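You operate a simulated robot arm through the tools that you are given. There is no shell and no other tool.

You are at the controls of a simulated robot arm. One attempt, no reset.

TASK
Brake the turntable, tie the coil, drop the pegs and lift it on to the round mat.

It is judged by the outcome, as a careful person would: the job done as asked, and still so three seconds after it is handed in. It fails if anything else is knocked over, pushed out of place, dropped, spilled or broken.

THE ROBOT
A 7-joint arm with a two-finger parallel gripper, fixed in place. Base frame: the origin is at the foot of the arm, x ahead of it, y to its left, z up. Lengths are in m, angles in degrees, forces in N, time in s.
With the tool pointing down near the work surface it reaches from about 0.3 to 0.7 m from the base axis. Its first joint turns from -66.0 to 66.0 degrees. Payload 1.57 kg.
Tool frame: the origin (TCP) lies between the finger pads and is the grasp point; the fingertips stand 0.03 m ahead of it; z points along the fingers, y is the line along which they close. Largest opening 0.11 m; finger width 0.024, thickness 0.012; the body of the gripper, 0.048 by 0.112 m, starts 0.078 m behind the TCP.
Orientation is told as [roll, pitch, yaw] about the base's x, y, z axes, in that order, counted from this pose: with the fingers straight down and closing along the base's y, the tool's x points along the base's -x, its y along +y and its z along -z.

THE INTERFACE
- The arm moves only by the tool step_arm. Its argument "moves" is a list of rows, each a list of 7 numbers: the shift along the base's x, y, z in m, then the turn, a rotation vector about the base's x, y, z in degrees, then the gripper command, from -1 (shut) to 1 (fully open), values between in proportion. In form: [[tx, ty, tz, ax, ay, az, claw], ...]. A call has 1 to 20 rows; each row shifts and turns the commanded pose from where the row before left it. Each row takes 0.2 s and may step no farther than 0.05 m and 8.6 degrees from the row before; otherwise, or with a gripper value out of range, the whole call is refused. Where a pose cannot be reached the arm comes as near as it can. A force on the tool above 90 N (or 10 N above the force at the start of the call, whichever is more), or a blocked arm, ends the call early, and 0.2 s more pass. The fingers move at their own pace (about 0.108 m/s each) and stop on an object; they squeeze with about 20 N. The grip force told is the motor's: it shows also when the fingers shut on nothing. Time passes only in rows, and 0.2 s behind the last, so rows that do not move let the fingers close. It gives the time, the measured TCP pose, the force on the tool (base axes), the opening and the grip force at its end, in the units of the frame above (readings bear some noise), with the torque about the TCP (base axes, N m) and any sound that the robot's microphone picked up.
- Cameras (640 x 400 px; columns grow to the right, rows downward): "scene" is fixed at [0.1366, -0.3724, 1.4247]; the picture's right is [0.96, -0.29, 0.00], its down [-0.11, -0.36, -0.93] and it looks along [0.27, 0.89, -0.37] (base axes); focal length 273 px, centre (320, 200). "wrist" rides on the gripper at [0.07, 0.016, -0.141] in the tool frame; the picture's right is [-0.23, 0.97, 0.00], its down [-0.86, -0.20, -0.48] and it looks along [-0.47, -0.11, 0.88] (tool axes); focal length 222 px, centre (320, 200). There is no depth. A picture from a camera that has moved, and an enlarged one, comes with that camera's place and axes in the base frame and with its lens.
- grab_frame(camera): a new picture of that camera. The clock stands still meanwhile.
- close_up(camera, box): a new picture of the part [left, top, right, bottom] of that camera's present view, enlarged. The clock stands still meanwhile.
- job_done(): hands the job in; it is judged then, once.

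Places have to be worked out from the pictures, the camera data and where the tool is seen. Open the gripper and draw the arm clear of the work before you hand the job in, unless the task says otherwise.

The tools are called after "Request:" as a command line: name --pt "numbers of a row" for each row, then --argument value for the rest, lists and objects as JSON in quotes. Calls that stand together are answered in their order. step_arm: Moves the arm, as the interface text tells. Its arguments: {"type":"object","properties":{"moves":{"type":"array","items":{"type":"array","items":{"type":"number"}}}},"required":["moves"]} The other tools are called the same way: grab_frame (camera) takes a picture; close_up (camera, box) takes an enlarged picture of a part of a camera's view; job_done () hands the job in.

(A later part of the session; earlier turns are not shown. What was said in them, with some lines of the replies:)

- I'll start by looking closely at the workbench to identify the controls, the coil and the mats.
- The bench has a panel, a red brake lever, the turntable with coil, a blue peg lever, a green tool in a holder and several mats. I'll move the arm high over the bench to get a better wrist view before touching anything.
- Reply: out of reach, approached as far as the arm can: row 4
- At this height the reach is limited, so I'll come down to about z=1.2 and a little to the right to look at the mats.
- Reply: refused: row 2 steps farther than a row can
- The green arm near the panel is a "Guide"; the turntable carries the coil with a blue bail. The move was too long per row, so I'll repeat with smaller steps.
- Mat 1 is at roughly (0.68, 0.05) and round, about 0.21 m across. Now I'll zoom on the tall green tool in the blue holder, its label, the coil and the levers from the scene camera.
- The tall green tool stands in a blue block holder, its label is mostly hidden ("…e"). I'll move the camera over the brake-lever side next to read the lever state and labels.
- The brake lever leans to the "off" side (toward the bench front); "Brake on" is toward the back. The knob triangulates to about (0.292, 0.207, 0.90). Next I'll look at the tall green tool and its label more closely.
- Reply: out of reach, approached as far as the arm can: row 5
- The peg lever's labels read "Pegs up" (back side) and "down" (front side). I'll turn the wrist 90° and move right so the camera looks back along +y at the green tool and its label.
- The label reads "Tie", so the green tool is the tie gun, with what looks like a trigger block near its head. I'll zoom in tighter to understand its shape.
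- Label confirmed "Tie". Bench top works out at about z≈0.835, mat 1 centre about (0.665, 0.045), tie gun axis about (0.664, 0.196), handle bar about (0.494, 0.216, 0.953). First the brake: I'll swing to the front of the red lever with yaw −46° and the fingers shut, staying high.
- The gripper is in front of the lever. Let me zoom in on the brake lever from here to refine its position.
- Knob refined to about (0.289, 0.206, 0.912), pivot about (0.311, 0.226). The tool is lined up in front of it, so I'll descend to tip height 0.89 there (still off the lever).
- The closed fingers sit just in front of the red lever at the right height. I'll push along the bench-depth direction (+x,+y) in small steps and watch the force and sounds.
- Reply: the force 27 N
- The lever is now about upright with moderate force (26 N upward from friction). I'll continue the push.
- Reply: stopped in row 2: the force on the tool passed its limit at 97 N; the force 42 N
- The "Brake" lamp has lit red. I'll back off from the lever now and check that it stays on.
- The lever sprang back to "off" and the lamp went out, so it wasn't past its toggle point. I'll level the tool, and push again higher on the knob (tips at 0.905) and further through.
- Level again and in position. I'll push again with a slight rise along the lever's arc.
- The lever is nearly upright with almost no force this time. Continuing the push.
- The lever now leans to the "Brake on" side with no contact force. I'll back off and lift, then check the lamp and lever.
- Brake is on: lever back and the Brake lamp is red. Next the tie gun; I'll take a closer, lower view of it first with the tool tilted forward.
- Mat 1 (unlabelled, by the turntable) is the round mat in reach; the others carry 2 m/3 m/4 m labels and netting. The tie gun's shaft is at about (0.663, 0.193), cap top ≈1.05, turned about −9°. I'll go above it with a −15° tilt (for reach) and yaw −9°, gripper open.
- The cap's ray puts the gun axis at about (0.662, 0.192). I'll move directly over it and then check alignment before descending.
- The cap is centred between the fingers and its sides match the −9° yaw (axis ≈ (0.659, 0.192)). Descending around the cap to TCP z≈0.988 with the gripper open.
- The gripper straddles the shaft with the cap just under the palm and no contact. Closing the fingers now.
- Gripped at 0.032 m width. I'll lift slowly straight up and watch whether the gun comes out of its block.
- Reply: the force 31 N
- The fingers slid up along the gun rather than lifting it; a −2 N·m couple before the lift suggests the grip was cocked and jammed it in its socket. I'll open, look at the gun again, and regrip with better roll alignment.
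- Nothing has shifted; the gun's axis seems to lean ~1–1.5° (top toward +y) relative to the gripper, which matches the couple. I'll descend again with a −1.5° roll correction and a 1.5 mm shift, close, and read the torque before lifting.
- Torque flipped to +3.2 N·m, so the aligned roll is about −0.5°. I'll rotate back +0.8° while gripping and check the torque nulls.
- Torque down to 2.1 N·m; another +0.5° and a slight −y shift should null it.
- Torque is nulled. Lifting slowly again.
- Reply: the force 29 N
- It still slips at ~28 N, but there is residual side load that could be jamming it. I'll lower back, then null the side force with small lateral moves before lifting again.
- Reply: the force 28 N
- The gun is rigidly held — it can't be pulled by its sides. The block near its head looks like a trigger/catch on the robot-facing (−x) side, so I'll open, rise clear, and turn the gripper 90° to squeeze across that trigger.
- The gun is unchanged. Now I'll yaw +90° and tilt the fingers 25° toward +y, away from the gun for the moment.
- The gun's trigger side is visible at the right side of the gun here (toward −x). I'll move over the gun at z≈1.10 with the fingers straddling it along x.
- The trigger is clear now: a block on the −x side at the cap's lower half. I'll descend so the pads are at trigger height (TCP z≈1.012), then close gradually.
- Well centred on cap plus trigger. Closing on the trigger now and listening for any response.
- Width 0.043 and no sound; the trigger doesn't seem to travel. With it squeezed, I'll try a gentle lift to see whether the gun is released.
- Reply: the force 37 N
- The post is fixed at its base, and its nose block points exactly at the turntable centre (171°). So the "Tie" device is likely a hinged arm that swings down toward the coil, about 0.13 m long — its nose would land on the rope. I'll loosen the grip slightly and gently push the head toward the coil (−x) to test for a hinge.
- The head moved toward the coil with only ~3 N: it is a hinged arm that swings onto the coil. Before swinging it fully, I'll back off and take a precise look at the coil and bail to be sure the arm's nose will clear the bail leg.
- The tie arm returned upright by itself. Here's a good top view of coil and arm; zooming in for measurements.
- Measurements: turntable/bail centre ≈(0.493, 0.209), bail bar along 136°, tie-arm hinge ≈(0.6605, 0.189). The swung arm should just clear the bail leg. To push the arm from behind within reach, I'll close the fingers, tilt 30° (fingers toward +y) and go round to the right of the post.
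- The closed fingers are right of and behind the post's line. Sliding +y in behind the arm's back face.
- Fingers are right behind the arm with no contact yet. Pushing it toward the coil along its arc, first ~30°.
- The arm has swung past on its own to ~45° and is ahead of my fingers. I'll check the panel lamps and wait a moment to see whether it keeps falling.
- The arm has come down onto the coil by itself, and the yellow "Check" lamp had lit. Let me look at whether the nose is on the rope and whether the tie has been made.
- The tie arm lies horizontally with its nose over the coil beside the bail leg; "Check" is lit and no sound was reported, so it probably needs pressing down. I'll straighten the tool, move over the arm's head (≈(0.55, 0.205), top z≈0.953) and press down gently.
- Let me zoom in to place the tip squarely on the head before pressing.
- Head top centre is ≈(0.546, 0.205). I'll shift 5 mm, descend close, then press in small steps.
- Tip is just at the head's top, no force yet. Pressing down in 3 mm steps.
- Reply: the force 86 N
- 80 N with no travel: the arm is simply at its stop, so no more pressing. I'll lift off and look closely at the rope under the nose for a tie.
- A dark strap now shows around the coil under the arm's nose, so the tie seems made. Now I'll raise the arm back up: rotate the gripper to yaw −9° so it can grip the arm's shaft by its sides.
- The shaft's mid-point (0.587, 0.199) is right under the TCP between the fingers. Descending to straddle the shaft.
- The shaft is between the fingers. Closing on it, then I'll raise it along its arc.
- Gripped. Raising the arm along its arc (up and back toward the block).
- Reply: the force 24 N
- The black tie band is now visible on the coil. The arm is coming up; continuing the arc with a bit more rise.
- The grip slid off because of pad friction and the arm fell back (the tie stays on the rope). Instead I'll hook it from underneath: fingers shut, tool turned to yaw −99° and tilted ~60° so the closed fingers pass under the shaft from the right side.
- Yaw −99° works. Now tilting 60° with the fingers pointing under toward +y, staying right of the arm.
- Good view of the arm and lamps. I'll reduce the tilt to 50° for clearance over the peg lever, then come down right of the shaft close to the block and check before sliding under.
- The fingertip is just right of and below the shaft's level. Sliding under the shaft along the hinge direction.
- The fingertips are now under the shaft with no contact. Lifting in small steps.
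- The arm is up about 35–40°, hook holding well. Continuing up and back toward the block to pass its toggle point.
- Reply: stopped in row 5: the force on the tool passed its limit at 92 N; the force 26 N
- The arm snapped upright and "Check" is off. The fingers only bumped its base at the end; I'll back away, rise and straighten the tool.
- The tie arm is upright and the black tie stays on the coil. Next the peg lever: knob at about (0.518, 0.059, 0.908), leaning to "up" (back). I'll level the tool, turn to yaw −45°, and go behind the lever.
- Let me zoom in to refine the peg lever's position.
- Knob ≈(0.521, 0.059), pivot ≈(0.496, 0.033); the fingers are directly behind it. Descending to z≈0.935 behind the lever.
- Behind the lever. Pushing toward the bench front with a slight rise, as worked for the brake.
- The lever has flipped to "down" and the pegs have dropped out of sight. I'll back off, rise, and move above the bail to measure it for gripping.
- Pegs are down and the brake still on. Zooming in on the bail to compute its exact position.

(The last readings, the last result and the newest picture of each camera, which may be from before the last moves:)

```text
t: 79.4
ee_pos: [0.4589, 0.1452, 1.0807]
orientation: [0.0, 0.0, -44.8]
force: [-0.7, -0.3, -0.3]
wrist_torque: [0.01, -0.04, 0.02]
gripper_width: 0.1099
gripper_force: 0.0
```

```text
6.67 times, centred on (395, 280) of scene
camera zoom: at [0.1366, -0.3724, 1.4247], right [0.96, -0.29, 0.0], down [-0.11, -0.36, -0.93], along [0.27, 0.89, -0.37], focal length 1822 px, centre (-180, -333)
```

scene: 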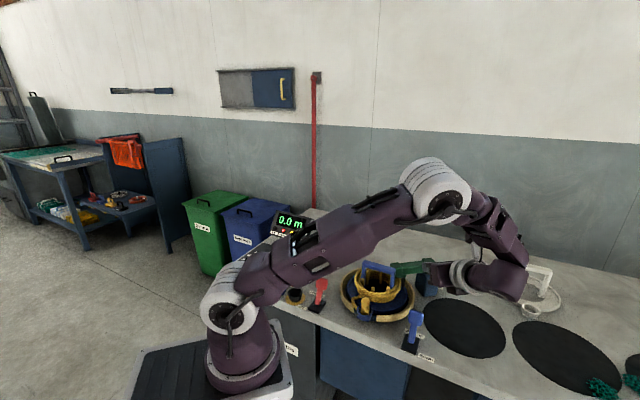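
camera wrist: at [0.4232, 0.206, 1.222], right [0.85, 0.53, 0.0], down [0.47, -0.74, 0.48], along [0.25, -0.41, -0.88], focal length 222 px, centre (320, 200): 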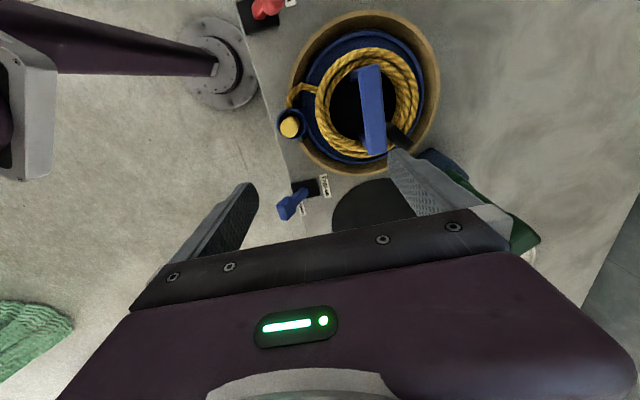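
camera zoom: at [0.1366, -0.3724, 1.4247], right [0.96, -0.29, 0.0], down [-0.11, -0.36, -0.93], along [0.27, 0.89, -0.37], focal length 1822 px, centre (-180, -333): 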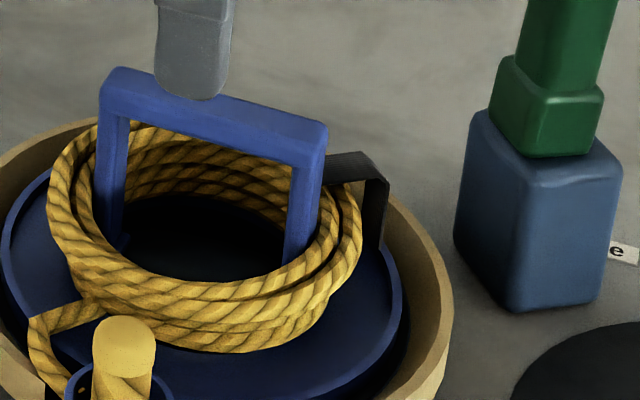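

Bail bar: centre ≈(0.491, 0.209), top ≈0.96, direction −45.7°. I'll move over it with the fingers pre-set to ~0.05 opening so they go down inside the coil's hollow.

Request:
step_arm --pt "0.016 0.032 0 0 0 -0.9 -0.09" --pt "0.0161 0.0318 0 0 0 0 -0.09" --pt "0 0 0 0 0 0 -0.09"

Request:
close_up --camera "wrist" --box '[220, 80, 440, 240]'

Request:
close_up --camera "scene" --box '[340, 200, 440, 320]'

```text
t: 80.2
ee_pos: [0.4905, 0.2101, 1.0807]
orientation: [-0.1, 0.2, -45.6]
force: [-0.7, -0.5, -0.3]
wrist_torque: [0.01, -0.01, -0.02]
gripper_width: 0.0501
gripper_force: 0.0
```

```text
2.50 times, centred on (330, 160) of wrist
camera zoom: at [0.456, 0.2719, 1.2221], right [0.86, 0.52, 0.0], down [0.45, -0.75, 0.48], along [0.25, -0.41, -0.88], focal length 555 px, centre (295, 300)
```

zoom: 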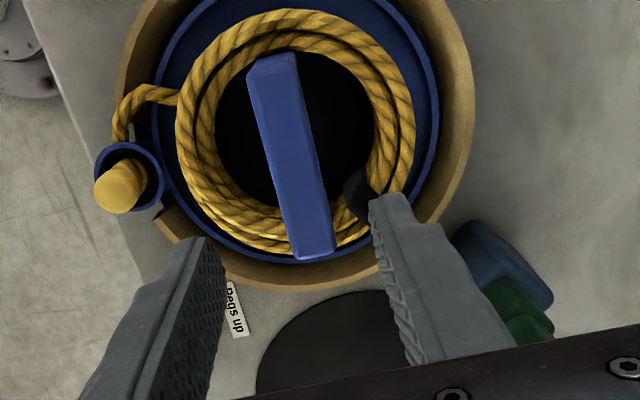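

```text
3.33 times, centred on (390, 260) of scene
camera zoom: at [0.1366, -0.3724, 1.4247], right [0.96, -0.29, 0.0], down [-0.11, -0.36, -0.93], along [0.27, 0.89, -0.37], focal length 911 px, centre (87, 0)
```

zoom: 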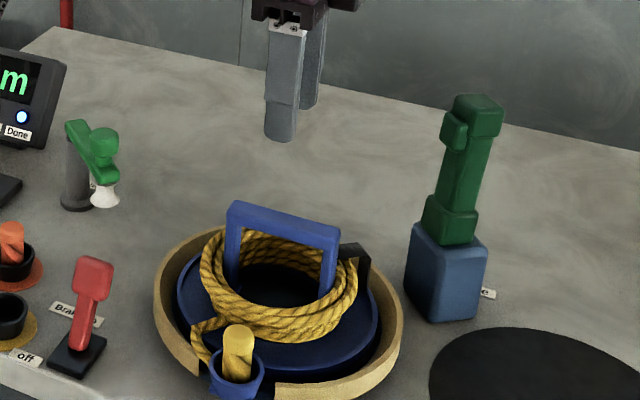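

Aligned with the bar within 1–2 mm. Descending with the fingers either side of the bar, then checking.

Request:
step_arm --pt "0.001 0.001 -0.03 0 0 -1 -0.09" --pt "0 0 -0.03 0 0 0 -0.09" --pt "0 0 -0.03 0 0 0 -0.09" --pt "0 0 -0.025 0 0 0 -0.09" --pt "0 0 -0.02 0 0 0 -0.09" --pt "0 0 0 0 0 0 -0.09"

Request:
close_up --camera "wrist" --box '[220, 80, 440, 240]'

Request:
close_up --camera "scene" --box '[340, 220, 440, 330]'

```text
t: 81.6
ee_pos: [0.4903, 0.2118, 0.9422]
orientation: [-0.1, 0.0, -46.7]
force: [0.3, 0.2, -0.1]
wrist_torque: [-0.02, 0.01, -0.01]
gripper_width: 0.0503
gripper_force: 0.1
```

```text
2.50 times, centred on (330, 160) of wrist
camera zoom: at [0.4581, 0.2744, 1.084], right [0.86, 0.5, 0.0], down [0.44, -0.76, 0.48], along [0.24, -0.41, -0.88], focal length 555 px, centre (295, 300)
```

zoom: 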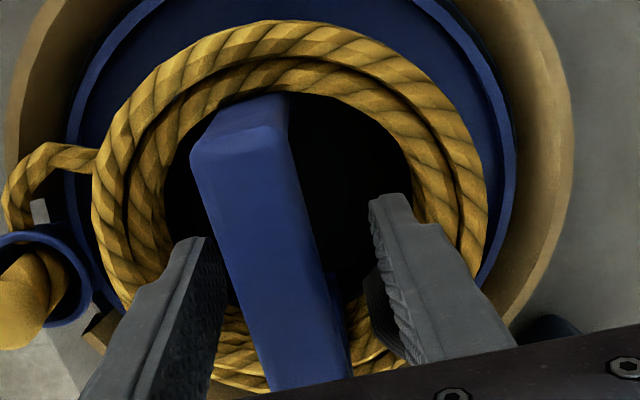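

```text
3.64 times, centred on (390, 275) of scene
camera zoom: at [0.1366, -0.3724, 1.4247], right [0.96, -0.29, 0.0], down [-0.11, -0.36, -0.93], along [0.27, 0.89, -0.37], focal length 994 px, centre (66, -73)
```

zoom: 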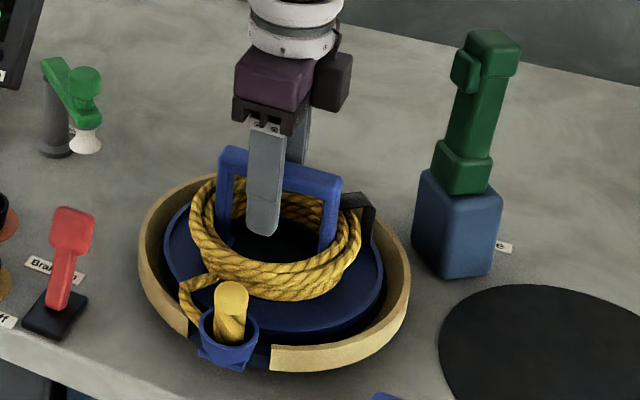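

Fingers straddle the bar with no contact. Closing on it.

Request:
step_arm --pt "0 0 0 0 0 0 -1" --pt "0 0 0 0 0 0 -1" --pt "0 0 0 0 0 0 -1"

Request:
close_up --camera "wrist" --box '[220, 80, 440, 240]'

```text
t: 82.4
ee_pos: [0.4911, 0.2116, 0.943]
orientation: [-0.1, 0.1, -46.6]
force: [0.5, -0.1, 0.3]
wrist_torque: [0.05, -0.04, 0.03]
gripper_width: 0.0238
gripper_force: 19.8
```

```text
2.50 times, centred on (330, 160) of wrist
camera zoom: at [0.4582, 0.2744, 1.0843], right [0.86, 0.5, 0.0], down [0.44, -0.76, 0.48], along [0.24, -0.41, -0.88], focal length 555 px, centre (295, 300)
```

zoom: 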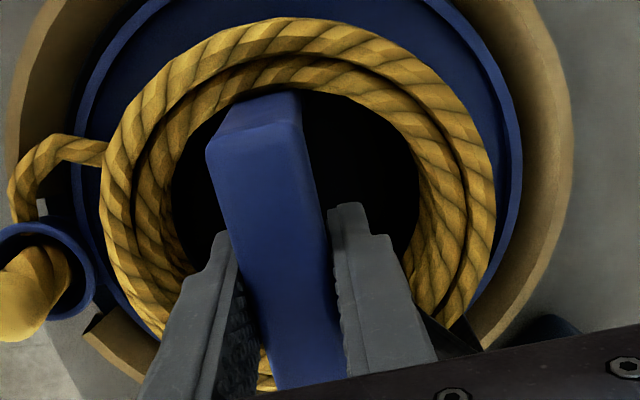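

Gripped firmly (bar 24 mm). Lifting slowly straight up while watching the load.

Request:
step_arm --pt "0 0 0.006 0 0 0 -1" --pt "0 0 0.006 0 0 0 -1" --pt "0 0 0.006 0 0 0 -1" --pt "0 0 0.006 0 0 0 -1"

Request:
close_up --camera "scene" --box '[340, 220, 440, 330]'

```text
t: 83.4
ee_pos: [0.4902, 0.2116, 0.9679]
orientation: [-0.1, 0.1, -46.6]
force: [0.0, -0.2, -2.3]
wrist_torque: [0.07, -0.04, 0.01]
gripper_width: 0.0237
gripper_force: 19.6
```

```text
3.64 times, centred on (390, 275) of scene
camera zoom: at [0.1367, -0.3724, 1.4247], right [0.96, -0.29, 0.0], down [-0.11, -0.36, -0.93], along [0.27, 0.89, -0.37], focal length 994 px, centre (66, -73)
```

zoom: 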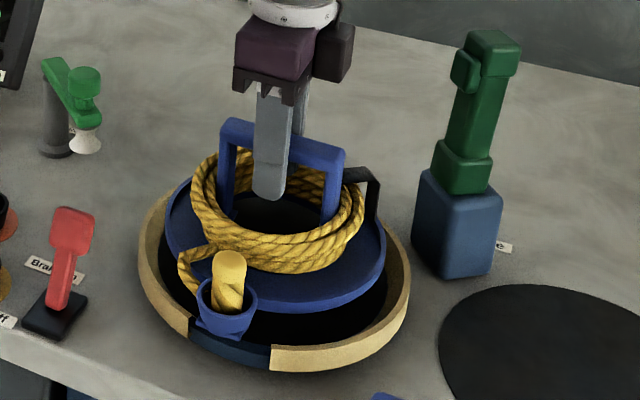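

The carrier, coil, tie and rope end all lift together (~2.3 N). Raising to carry height.

Request:
step_arm --pt "0 0 0.012 0 0 0 -1" --pt "0 0 0.016 0 0 0 -1" --pt "0 0 0.016 0 0 0 -1" --pt "0 0 0.016 0 0 0 -1" --pt "0 0 0.016 0 0 0 -1" --pt "0 0 0.016 0 0 0 -1" --pt "0 0 0.008 0 0 0 -1" --pt "0 0 0 0 0 0 -1"

Request:
close_up --camera "scene" --box '[320, 180, 480, 340]'

Request:
grab_frame --camera "wrist"

```text
t: 85.2
ee_pos: [0.4917, 0.213, 1.0717]
orientation: [0.0, 0.1, -46.7]
force: [-0.4, 0.0, -2.7]
wrist_torque: [0.07, -0.04, -0.01]
gripper_width: 0.0239
gripper_force: 19.7
```

```text
2.50 times, centred on (400, 260) of scene
camera zoom: at [0.1367, -0.3724, 1.4247], right [0.96, -0.29, 0.0], down [-0.11, -0.36, -0.93], along [0.27, 0.89, -0.37], focal length 683 px, centre (120, 50)
```

zoom: 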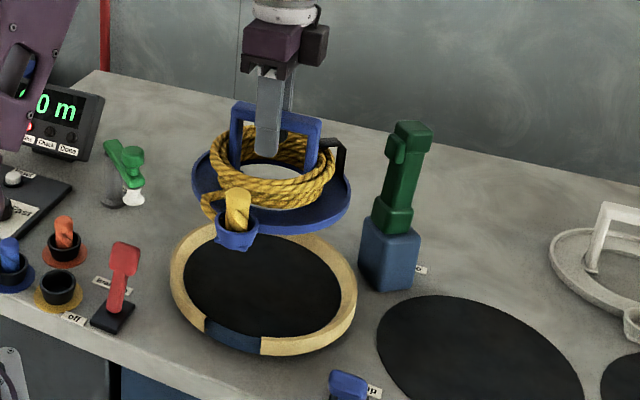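

```text
taken
camera wrist: at [0.457, 0.2758, 1.2125], right [0.86, 0.5, 0.0], down [0.44, -0.76, 0.48], along [0.24, -0.41, -0.88], focal length 222 px, centre (320, 200)
```

wrist: 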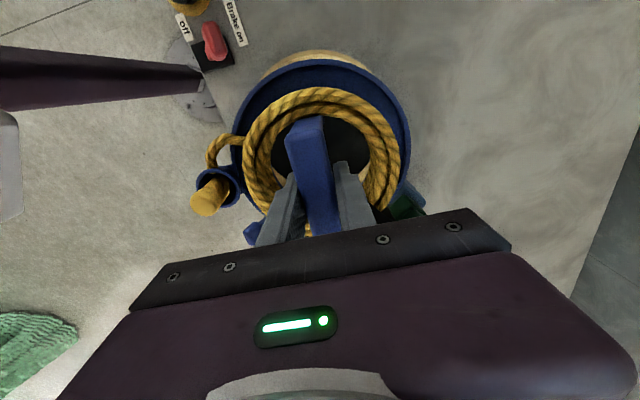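

All lifted 0.13 m clear. My refined mat centre (correcting perspective bias) is ≈(0.670, 0.050). I'll carry it with a detour toward the bench front so the disc stays well clear of the tie post.

Request:
step_arm --pt "-0.00625 -0.0143 0 0 0 0 -1" --pt "-0.00625 -0.0143 0 0 0 0 -1" --pt "-0.00625 -0.0143 0 0 0 0 -1" --pt "-0.00625 -0.0143 0 0 0 0 -1" --pt "0.0139 -0.0139 0 0 0 0 -1" --pt "0.0139 -0.0139 0 0 0 0 -1" --pt "0.0139 -0.0139 0 0 0 0 -1" --pt "0.0139 -0.0139 0 0 0 0 -1" --pt "0.0139 -0.0139 0 0 0 0 -1" --pt "0.0139 -0.0139 0 0 0 0 -1" --pt "0 0 0 0 0 0 -1"

Request:
close_up --camera "scene" --box '[340, 180, 520, 380]'

```text
t: 87.6
ee_pos: [0.5519, 0.0711, 1.0689]
orientation: [0.0, 0.0, -46.7]
force: [-0.5, 0.4, -4.6]
wrist_torque: [0.01, -0.05, -0.02]
gripper_width: 0.0238
gripper_force: 20.3
```

```text
2.00 times, centred on (430, 280) of scene
camera zoom: at [0.1367, -0.3724, 1.4247], right [0.96, -0.29, 0.0], down [-0.11, -0.36, -0.93], along [0.27, 0.89, -0.37], focal length 546 px, centre (100, 40)
```

zoom: 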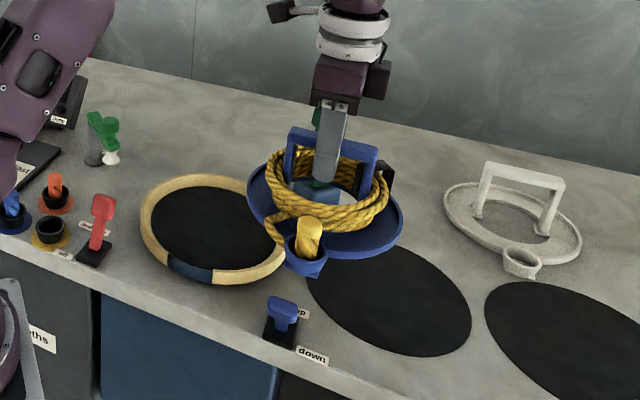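

Carry is steady and well clear. Continuing to the front of the mat, then in over the mat centre while lowering to z≈1.0.

Request:
step_arm --pt "0.0136 -0.0138 0 0 0 0 -1" --pt "0.0136 -0.0138 0 0 0 0 -1" --pt "0.0136 -0.0138 0 0 0 0 -1" --pt "0.0136 -0.0138 0 0 0 0 -1" --pt "0.0136 -0.0138 -0.005 0 0 0 -1" --pt "0.01 0.0096 -0.013 0 0 0 -1" --pt "0.01 0.0096 -0.013 0 0 0 -1" --pt "0.01 0.0096 -0.013 0 0 0 -1" --pt "0.01 0.0096 -0.013 0 0 0 -1" --pt "0.01 0.0096 -0.013 0 0 0 -1" --pt "0 0 0 0 0 0 -1"

Request:
close_up --camera "scene" --box '[380, 200, 560, 380]'

Request:
grab_frame --camera "wrist"

```text
t: 90.0
ee_pos: [0.6685, 0.0509, 0.9982]
orientation: [-0.1, 0.1, -46.7]
force: [-0.2, 1.0, -2.8]
wrist_torque: [0.05, -0.05, -0.02]
gripper_width: 0.024
gripper_force: 19.8
```

```text
2.22 times, centred on (470, 290) of scene
camera zoom: at [0.1367, -0.3724, 1.4247], right [0.96, -0.29, 0.0], down [-0.11, -0.36, -0.93], along [0.27, 0.89, -0.37], focal length 607 px, centre (-13, 0)
```

zoom: 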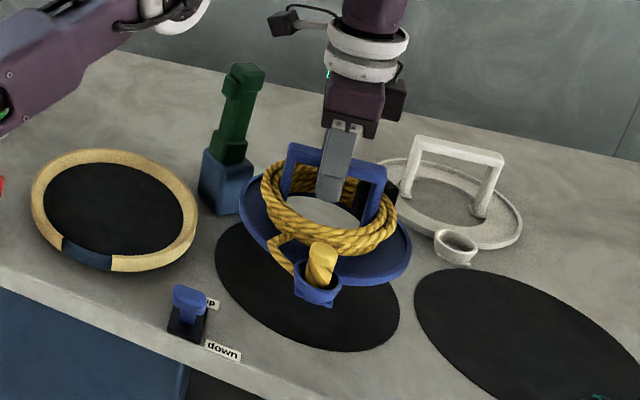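

```text
taken
camera wrist: at [0.6346, 0.1123, 1.1399], right [0.86, 0.5, 0.0], down [0.44, -0.76, 0.48], along [0.24, -0.41, -0.88], focal length 222 px, centre (320, 200)
```

wrist: 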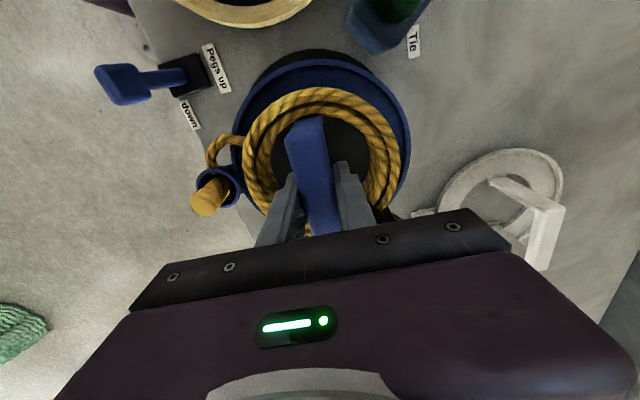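

Positioned over the mat. Lowering: first to ~0.945, then in small steps feeling for contact.

Request:
step_arm --pt "0.0005 0 -0.015 0 0 0 -1" --pt "0 0 -0.015 0 0 0 -1" --pt "0 0 -0.012 0 0 0 -1" --pt "0 0 -0.008 0 0 0 -1" --pt "0 0 0 0 0 0 -1"

Request:
close_up --camera "scene" --box '[400, 240, 540, 380]'

Request:
close_up --camera "wrist" --box '[180, 0, 480, 230]'

```text
t: 91.2
ee_pos: [0.667, 0.0511, 0.9485]
orientation: [0.0, 0.1, -46.7]
force: [-0.6, 0.9, -2.8]
wrist_torque: [0.05, -0.03, 0.01]
gripper_width: 0.0238
gripper_force: 20.0
```

```text
2.86 times, centred on (470, 310) of scene
camera zoom: at [0.1367, -0.3724, 1.4247], right [0.96, -0.29, 0.0], down [-0.11, -0.36, -0.93], along [0.27, 0.89, -0.37], focal length 781 px, centre (-109, -114)
```

zoom: 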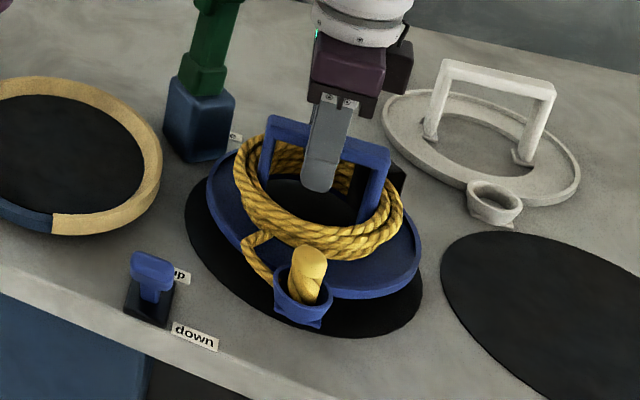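

```text
1.74 times, centred on (330, 115) of wrist
camera zoom: at [0.6333, 0.1127, 1.0896], right [0.86, 0.5, 0.0], down [0.44, -0.76, 0.48], along [0.24, -0.41, -0.88], focal length 386 px, centre (303, 348)
```

zoom: 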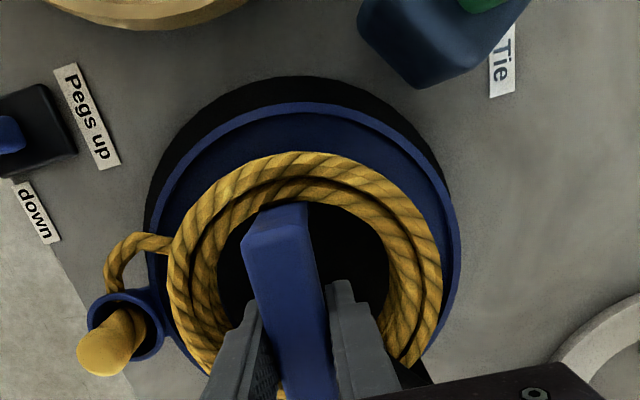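

The disc hangs concentric with the mat within a few millimetres. I'll shift +3 mm in x and lower in 4 mm steps until it lands.

Request:
step_arm --pt "0.003 -0.001 -0.004 0 0 0 -1" --pt "0 0 -0.004 0 0 0 -1" --pt "0 0 -0.004 0 0 0 -1"

Request:
close_up --camera "scene" --box '[400, 240, 540, 380]'

```text
t: 92.0
ee_pos: [0.6716, 0.0485, 0.9364]
orientation: [-0.1, 0.2, -46.7]
force: [0.5, -0.3, -3.0]
wrist_torque: [0.05, 0.01, 0.0]
gripper_width: 0.0236
gripper_force: 19.8
```

```text
2.86 times, centred on (470, 310) of scene
camera zoom: at [0.1367, -0.3724, 1.4247], right [0.96, -0.29, 0.0], down [-0.11, -0.36, -0.93], along [0.27, 0.89, -0.37], focal length 781 px, centre (-109, -114)
```

zoom: 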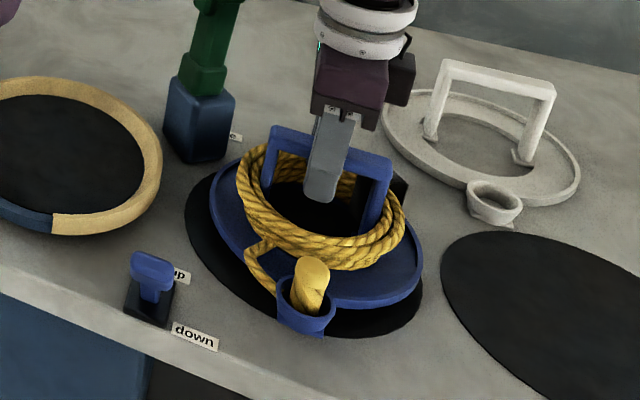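

Still hanging (−3 N). Continuing down in 3 mm steps.

Request:
step_arm --pt "0 0 -0.003 0 0 0 -1" --pt "0 0 -0.003 0 0 0 -1"

Request:
step_arm --pt "0 0 -0.002 0 0 0 -1" --pt "0 0 -0.002 0 0 0 -1"

Request:
close_up --camera "scene" --box '[400, 240, 540, 380]'

```text
t: 92.6
ee_pos: [0.6718, 0.0489, 0.9292]
orientation: [0.0, 0.2, -46.7]
force: [0.7, -0.8, -3.2]
wrist_torque: [0.06, -0.02, 0.02]
gripper_width: 0.0238
gripper_force: 19.9
```

```text
t: 93.2
ee_pos: [0.6719, 0.0498, 0.9255]
orientation: [-0.1, 0.1, -46.7]
force: [-0.3, -0.7, -3.4]
wrist_torque: [0.03, -0.04, 0.0]
gripper_width: 0.0239
gripper_force: 20.0
```

```text
2.86 times, centred on (470, 310) of scene
camera zoom: at [0.1367, -0.3724, 1.4247], right [0.96, -0.29, 0.0], down [-0.11, -0.36, -0.93], along [0.27, 0.89, -0.37], focal length 781 px, centre (-109, -114)
```

zoom: 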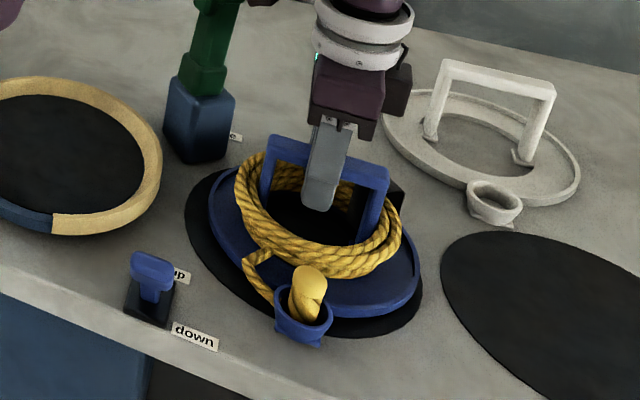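

Still hanging; let me check the centring from both views at higher zoom before setting down.

Request:
close_up --camera "scene" --box '[430, 280, 520, 370]'

Request:
close_up --camera "wrist" --box '[180, 0, 480, 230]'

```text
4.44 times, centred on (475, 325) of scene
camera zoom: at [0.1367, -0.3724, 1.4247], right [0.96, -0.29, 0.0], down [-0.11, -0.36, -0.93], along [0.27, 0.89, -0.37], focal length 1214 px, centre (-369, -356)
```

zoom: 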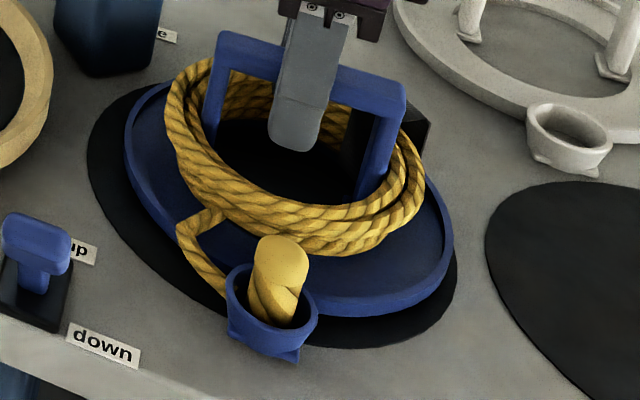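

```text
1.74 times, centred on (330, 115) of wrist
camera zoom: at [0.6381, 0.1119, 1.0672], right [0.86, 0.5, 0.0], down [0.44, -0.76, 0.48], along [0.24, -0.41, -0.88], focal length 386 px, centre (303, 348)
```

zoom: 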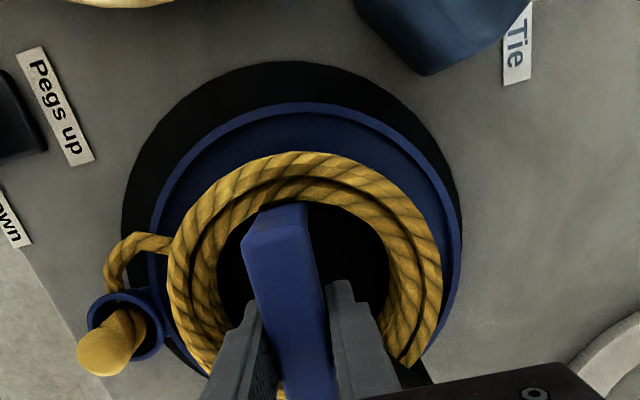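

The disc is ~8 mm too far in +x relative to the mat (mat radius ≈0.098, disc ≈0.088). Shifting −8 mm in x before setting down.

Request:
step_arm --pt "-0.004 0 0.001 0 0 0 -1" --pt "-0.004 0 0 0 0 0 -1" --pt "0 0 0 0 0 0 -1"

Request:
close_up --camera "scene" --box '[430, 280, 520, 370]'

Request:
close_up --camera "wrist" --box '[180, 0, 480, 230]'

```text
t: 94.0
ee_pos: [0.6643, 0.0498, 0.9276]
orientation: [0.0, 0.1, -46.7]
force: [-0.4, -0.4, -2.4]
wrist_torque: [0.08, -0.02, 0.01]
gripper_width: 0.0237
gripper_force: 19.6
```

```text
4.44 times, centred on (475, 325) of scene
camera zoom: at [0.1367, -0.3724, 1.4247], right [0.96, -0.29, 0.0], down [-0.11, -0.36, -0.93], along [0.27, 0.89, -0.37], focal length 1214 px, centre (-369, -356)
```

zoom: 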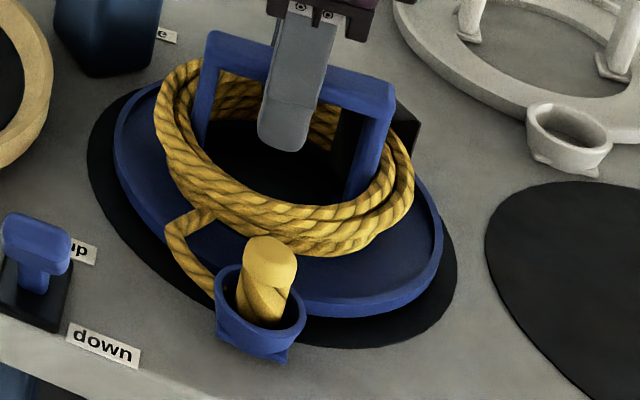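

```text
1.74 times, centred on (330, 115) of wrist
camera zoom: at [0.6308, 0.1124, 1.0686], right [0.86, 0.5, 0.0], down [0.44, -0.76, 0.48], along [0.24, -0.41, -0.88], focal length 386 px, centre (303, 348)
```

zoom: 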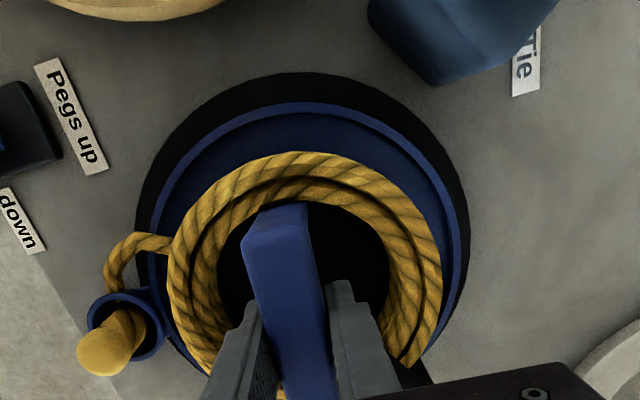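

Now concentric in both views. Lowering further in small steps until it touches.

Request:
step_arm --pt "0 0 -0.003 0 0 0 -1" --pt "0 0 -0.003 0 0 0 -1"

Request:
step_arm --pt "0 0 -0.002 0 0 0 -1" --pt "0 0 -0.002 0 0 0 -1"

Request:
close_up --camera "scene" --box '[430, 280, 520, 370]'

```text
t: 94.6
ee_pos: [0.664, 0.0504, 0.9206]
orientation: [0.1, 0.0, -46.8]
force: [0.1, 0.7, 0.7]
wrist_torque: [-0.01, 0.2, 0.01]
gripper_width: 0.0237
gripper_force: 19.7
```

```text
t: 95.2
ee_pos: [0.6655, 0.0498, 0.9181]
orientation: [0.0, -0.2, -46.7]
force: [2.1, 2.9, 14.9]
wrist_torque: [-0.06, 0.04, -0.01]
gripper_width: 0.0241
gripper_force: 19.8
```

```text
4.44 times, centred on (475, 325) of scene
camera zoom: at [0.1364, -0.3723, 1.4247], right [0.96, -0.29, 0.0], down [-0.11, -0.36, -0.93], along [0.27, 0.89, -0.37], focal length 1214 px, centre (-369, -356)
```

zoom: 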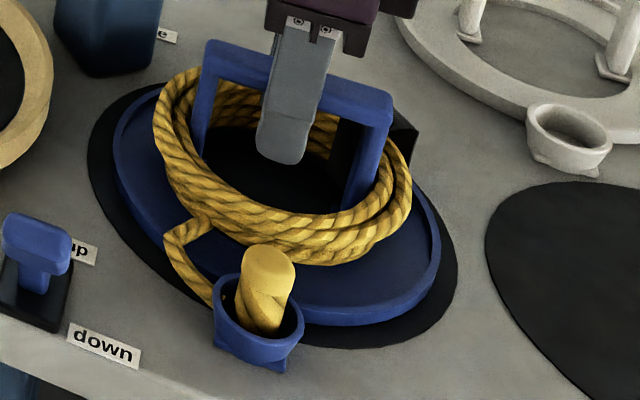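

It has landed (Fz +15 N). I'll relieve the press by 2–3 mm and open just to 0.05 m so the fingers stay inside the coil's hollow.

Request:
step_arm --pt "0 0 0.002 0 0 0 -1" --pt "0 0 0 0 0 0 -1"

Request:
step_arm --pt "0 0 0 0 0 0 -0.3" --pt "0 0 0 0 0 0 -0.09" --pt "0 0 0 0 0 0 -0.09"

Request:
close_up --camera "scene" --box '[430, 280, 520, 370]'

Request:
close_up --camera "wrist" --box '[180, 0, 480, 230]'

```text
t: 95.8
ee_pos: [0.6644, 0.0481, 0.9175]
orientation: [-0.3, 0.1, -46.7]
force: [1.2, -0.7, -2.0]
wrist_torque: [-0.1, -0.17, 0.03]
gripper_width: 0.0236
gripper_force: 19.5
```

```text
t: 96.6
ee_pos: [0.6638, 0.0485, 0.9186]
orientation: [0.1, 0.1, -46.7]
force: [0.0, -1.2, -0.2]
wrist_torque: [0.0, 0.0, 0.02]
gripper_width: 0.0499
gripper_force: 0.1
```

```text
4.44 times, centred on (475, 325) of scene
camera zoom: at [0.1366, -0.3724, 1.4247], right [0.96, -0.29, 0.0], down [-0.11, -0.36, -0.93], along [0.27, 0.89, -0.37], focal length 1214 px, centre (-369, -356)
```

zoom: 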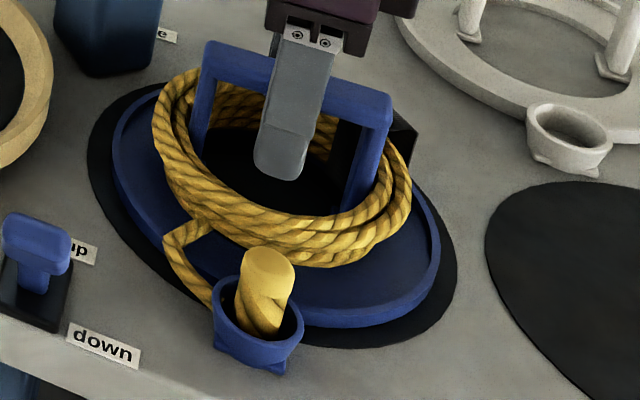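

```text
1.74 times, centred on (330, 115) of wrist
camera zoom: at [0.6305, 0.1113, 1.0602], right [0.86, 0.5, 0.0], down [0.44, -0.76, 0.48], along [0.24, -0.41, -0.88], focal length 386 px, centre (303, 348)
```

zoom: 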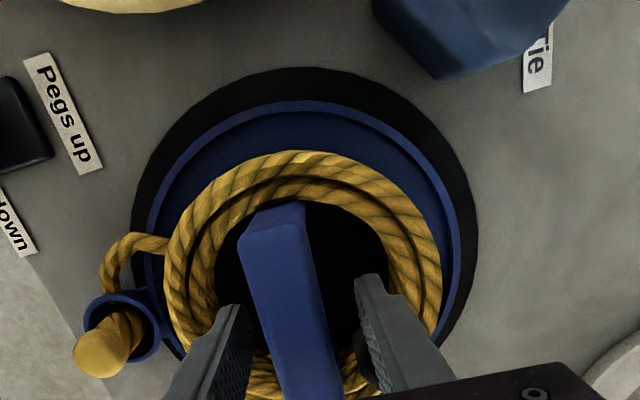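

It rests on the mat, concentric, and released cleanly. Raising the gripper straight up out of the bail.

Request:
step_arm --pt "0 0 0.015 0 0 0 -0.09" --pt "0 0 0.025 0 0 0 -0.09" --pt "0 0 0.03 0 0 0 -0.09" --pt "0 0 0.03 0 0 0 -0.09" --pt "0 0 0.02 0 0 0 -0.09"

Request:
close_up --camera "scene" --box '[400, 220, 540, 380]'

```text
t: 97.8
ee_pos: [0.6639, 0.047, 1.0406]
orientation: [0.0, 0.0, -46.7]
force: [0.2, 0.1, 0.6]
wrist_torque: [-0.02, 0.03, -0.02]
gripper_width: 0.0502
gripper_force: 0.1
```

```text
2.50 times, centred on (470, 300) of scene
camera zoom: at [0.1366, -0.3724, 1.4247], right [0.96, -0.29, 0.0], down [-0.11, -0.36, -0.93], along [0.27, 0.89, -0.37], focal length 683 px, centre (-55, -50)
```

zoom: 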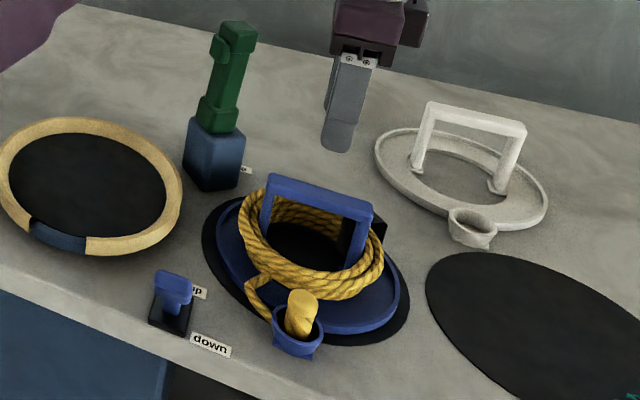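

Clear of the bail. Now drawing the arm back and up away from the work, then opening fully and checking the whole scene.

Request:
step_arm --pt "-0.035 -0.01 0.02 0 0 0 -0.09" --pt "-0.035 -0.01 0.02 0 0 0 0.2" --pt "-0.035 -0.01 0.02 0 0 0 1" --pt "-0.035 -0.01 0.025 0 0 0 1" --pt "-0.035 -0.01 0.025 0 0 0 1" --pt "-0.03 0 0.025 0 0 0 1" --pt "0 0 0 0 0 0 1"

Request:
grab_frame --camera "scene"

Request:
grab_frame --camera "wrist"

Request:
close_up --camera "scene" --box '[240, 200, 440, 325]'

Request:
close_up --camera "scene" --box '[400, 220, 560, 380]'

```text
t: 99.4
ee_pos: [0.4594, -0.0031, 1.1754]
orientation: [-0.1, 0.0, -46.7]
force: [-0.1, 0.9, 0.3]
wrist_torque: [0.02, -0.01, -0.02]
gripper_width: 0.1098
gripper_force: 0.0
```

```text
taken
```

scene: 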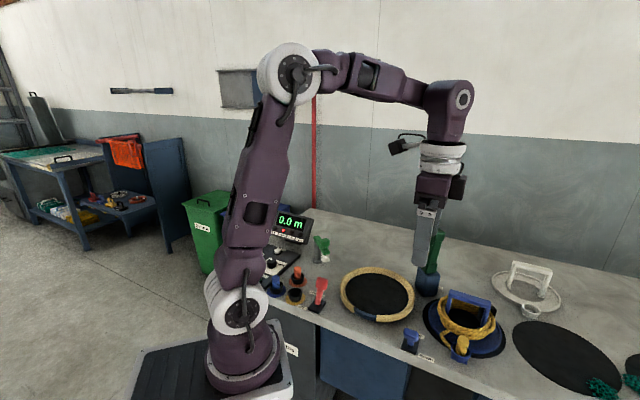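

```text
taken
camera wrist: at [0.4245, 0.0602, 1.3163], right [0.86, 0.5, 0.0], down [0.44, -0.76, 0.48], along [0.24, -0.41, -0.88], focal length 222 px, centre (320, 200)
```

wrist: 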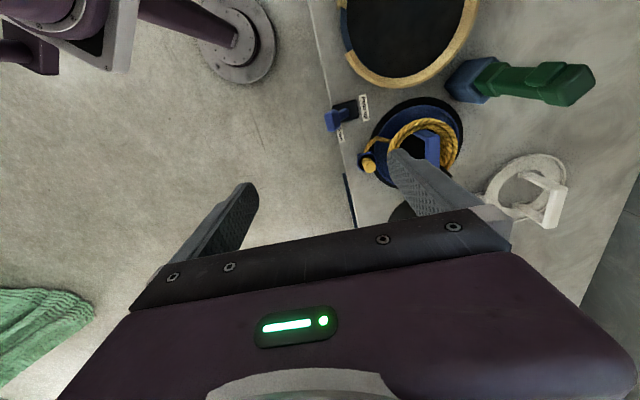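

```text
3.20 times, centred on (340, 262) of scene
camera zoom: at [0.1366, -0.3724, 1.4247], right [0.96, -0.29, 0.0], down [-0.11, -0.36, -0.93], along [0.27, 0.89, -0.37], focal length 874 px, centre (256, 0)
```

zoom: 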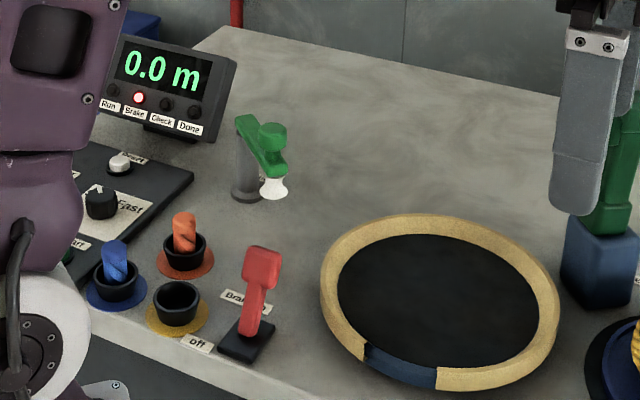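

```text
2.50 times, centred on (480, 300) of scene
camera zoom: at [0.1366, -0.3724, 1.4247], right [0.96, -0.29, 0.0], down [-0.11, -0.36, -0.93], along [0.27, 0.89, -0.37], focal length 683 px, centre (-80, -50)
```

zoom: 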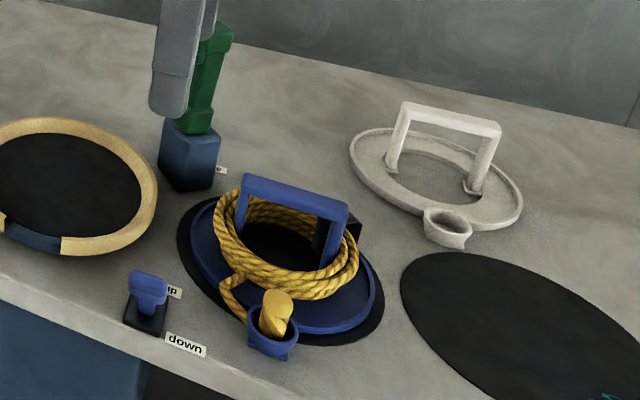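

Everything looks in order: brake lamp red, tie arm upright, peg lever down, carrier with coil on the round mat. One last unobstructed look at the tied coil by drawing the arm a bit further away.

Request:
step_arm --pt "-0.04 -0.01 0.02 0 0 0 1" --pt "-0.03 -0.02 0.02 0 0 0 1" --pt "0 0 0 0 0 0 1"

Request:
close_up --camera "scene" --box '[420, 270, 520, 370]'

Request:
close_up --camera "wrist" --box '[320, 60, 560, 230]'

```text
t: 100.2
ee_pos: [0.3898, -0.03, 1.2163]
orientation: [-0.1, 0.1, -46.7]
force: [-0.5, 0.0, -0.2]
wrist_torque: [0.01, 0.01, 0.0]
gripper_width: 0.1101
gripper_force: 0.0
```

```text
4.00 times, centred on (470, 320) of scene
camera zoom: at [0.1366, -0.3724, 1.4247], right [0.96, -0.29, 0.0], down [-0.11, -0.36, -0.93], along [0.27, 0.89, -0.37], focal length 1093 px, centre (-280, -280)
```

zoom: 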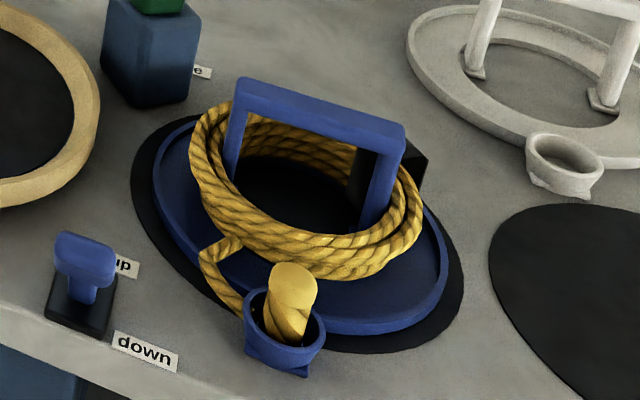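

```text
2.35 times, centred on (440, 145) of wrist
camera zoom: at [0.3564, 0.0321, 1.357], right [0.86, 0.5, 0.0], down [0.44, -0.76, 0.48], along [0.24, -0.41, -0.88], focal length 523 px, centre (38, 329)
```

zoom: 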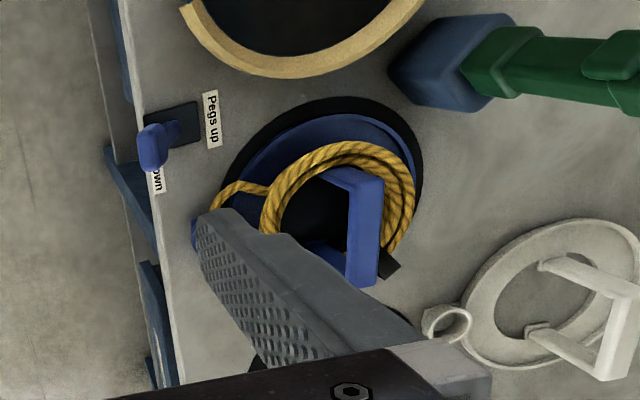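

The turntable is braked with its lamp on, and the coil carries its black tie. The tie arm is back upright, the pegs are down, and the carrier with the coil sits centred and stable on the round mat. The gripper is open and the arm is clear, so I'm handing the job in.

Request:
job_done

```text
The job is handed in.
```

The job is handed in: the turntable is braked, the coil is tied, the pegs are down, and the coil is on the round mat. I haven't had a verdict back.

- **Brake:** the red lever is on "Brake on" and the red Brake lamp is lit. My first push didn't get the lever past its toggle point and it sprang back, so I pushed it again higher up.
- **Tie:** the green "Tie" tool is a hinged arm, not a loose tool. Before I worked that out I tried to pull it out of its block three times. Nothing looked shifted or damaged afterwards. Swinging it down left a black tie on the rope, and it is now back upright.
- **Pegs:** the blue lever is on "down" and the pegs have dropped out of sight.
- **Mat:** I set the carrier with the coil on the unlabelled mat beside the turntable, centred to within a few millimetres. The others carry 2 m, 3 m and 4 m labels and are out of reach, so I took this to be "the round mat".

A few times the arm pressed hard, around 80–97 N: once on the brake lever, once on the lowered tie arm, and once against the base of the tie arm. I saw nothing out of place in the final pictures. The gripper is open and the arm is drawn clear.
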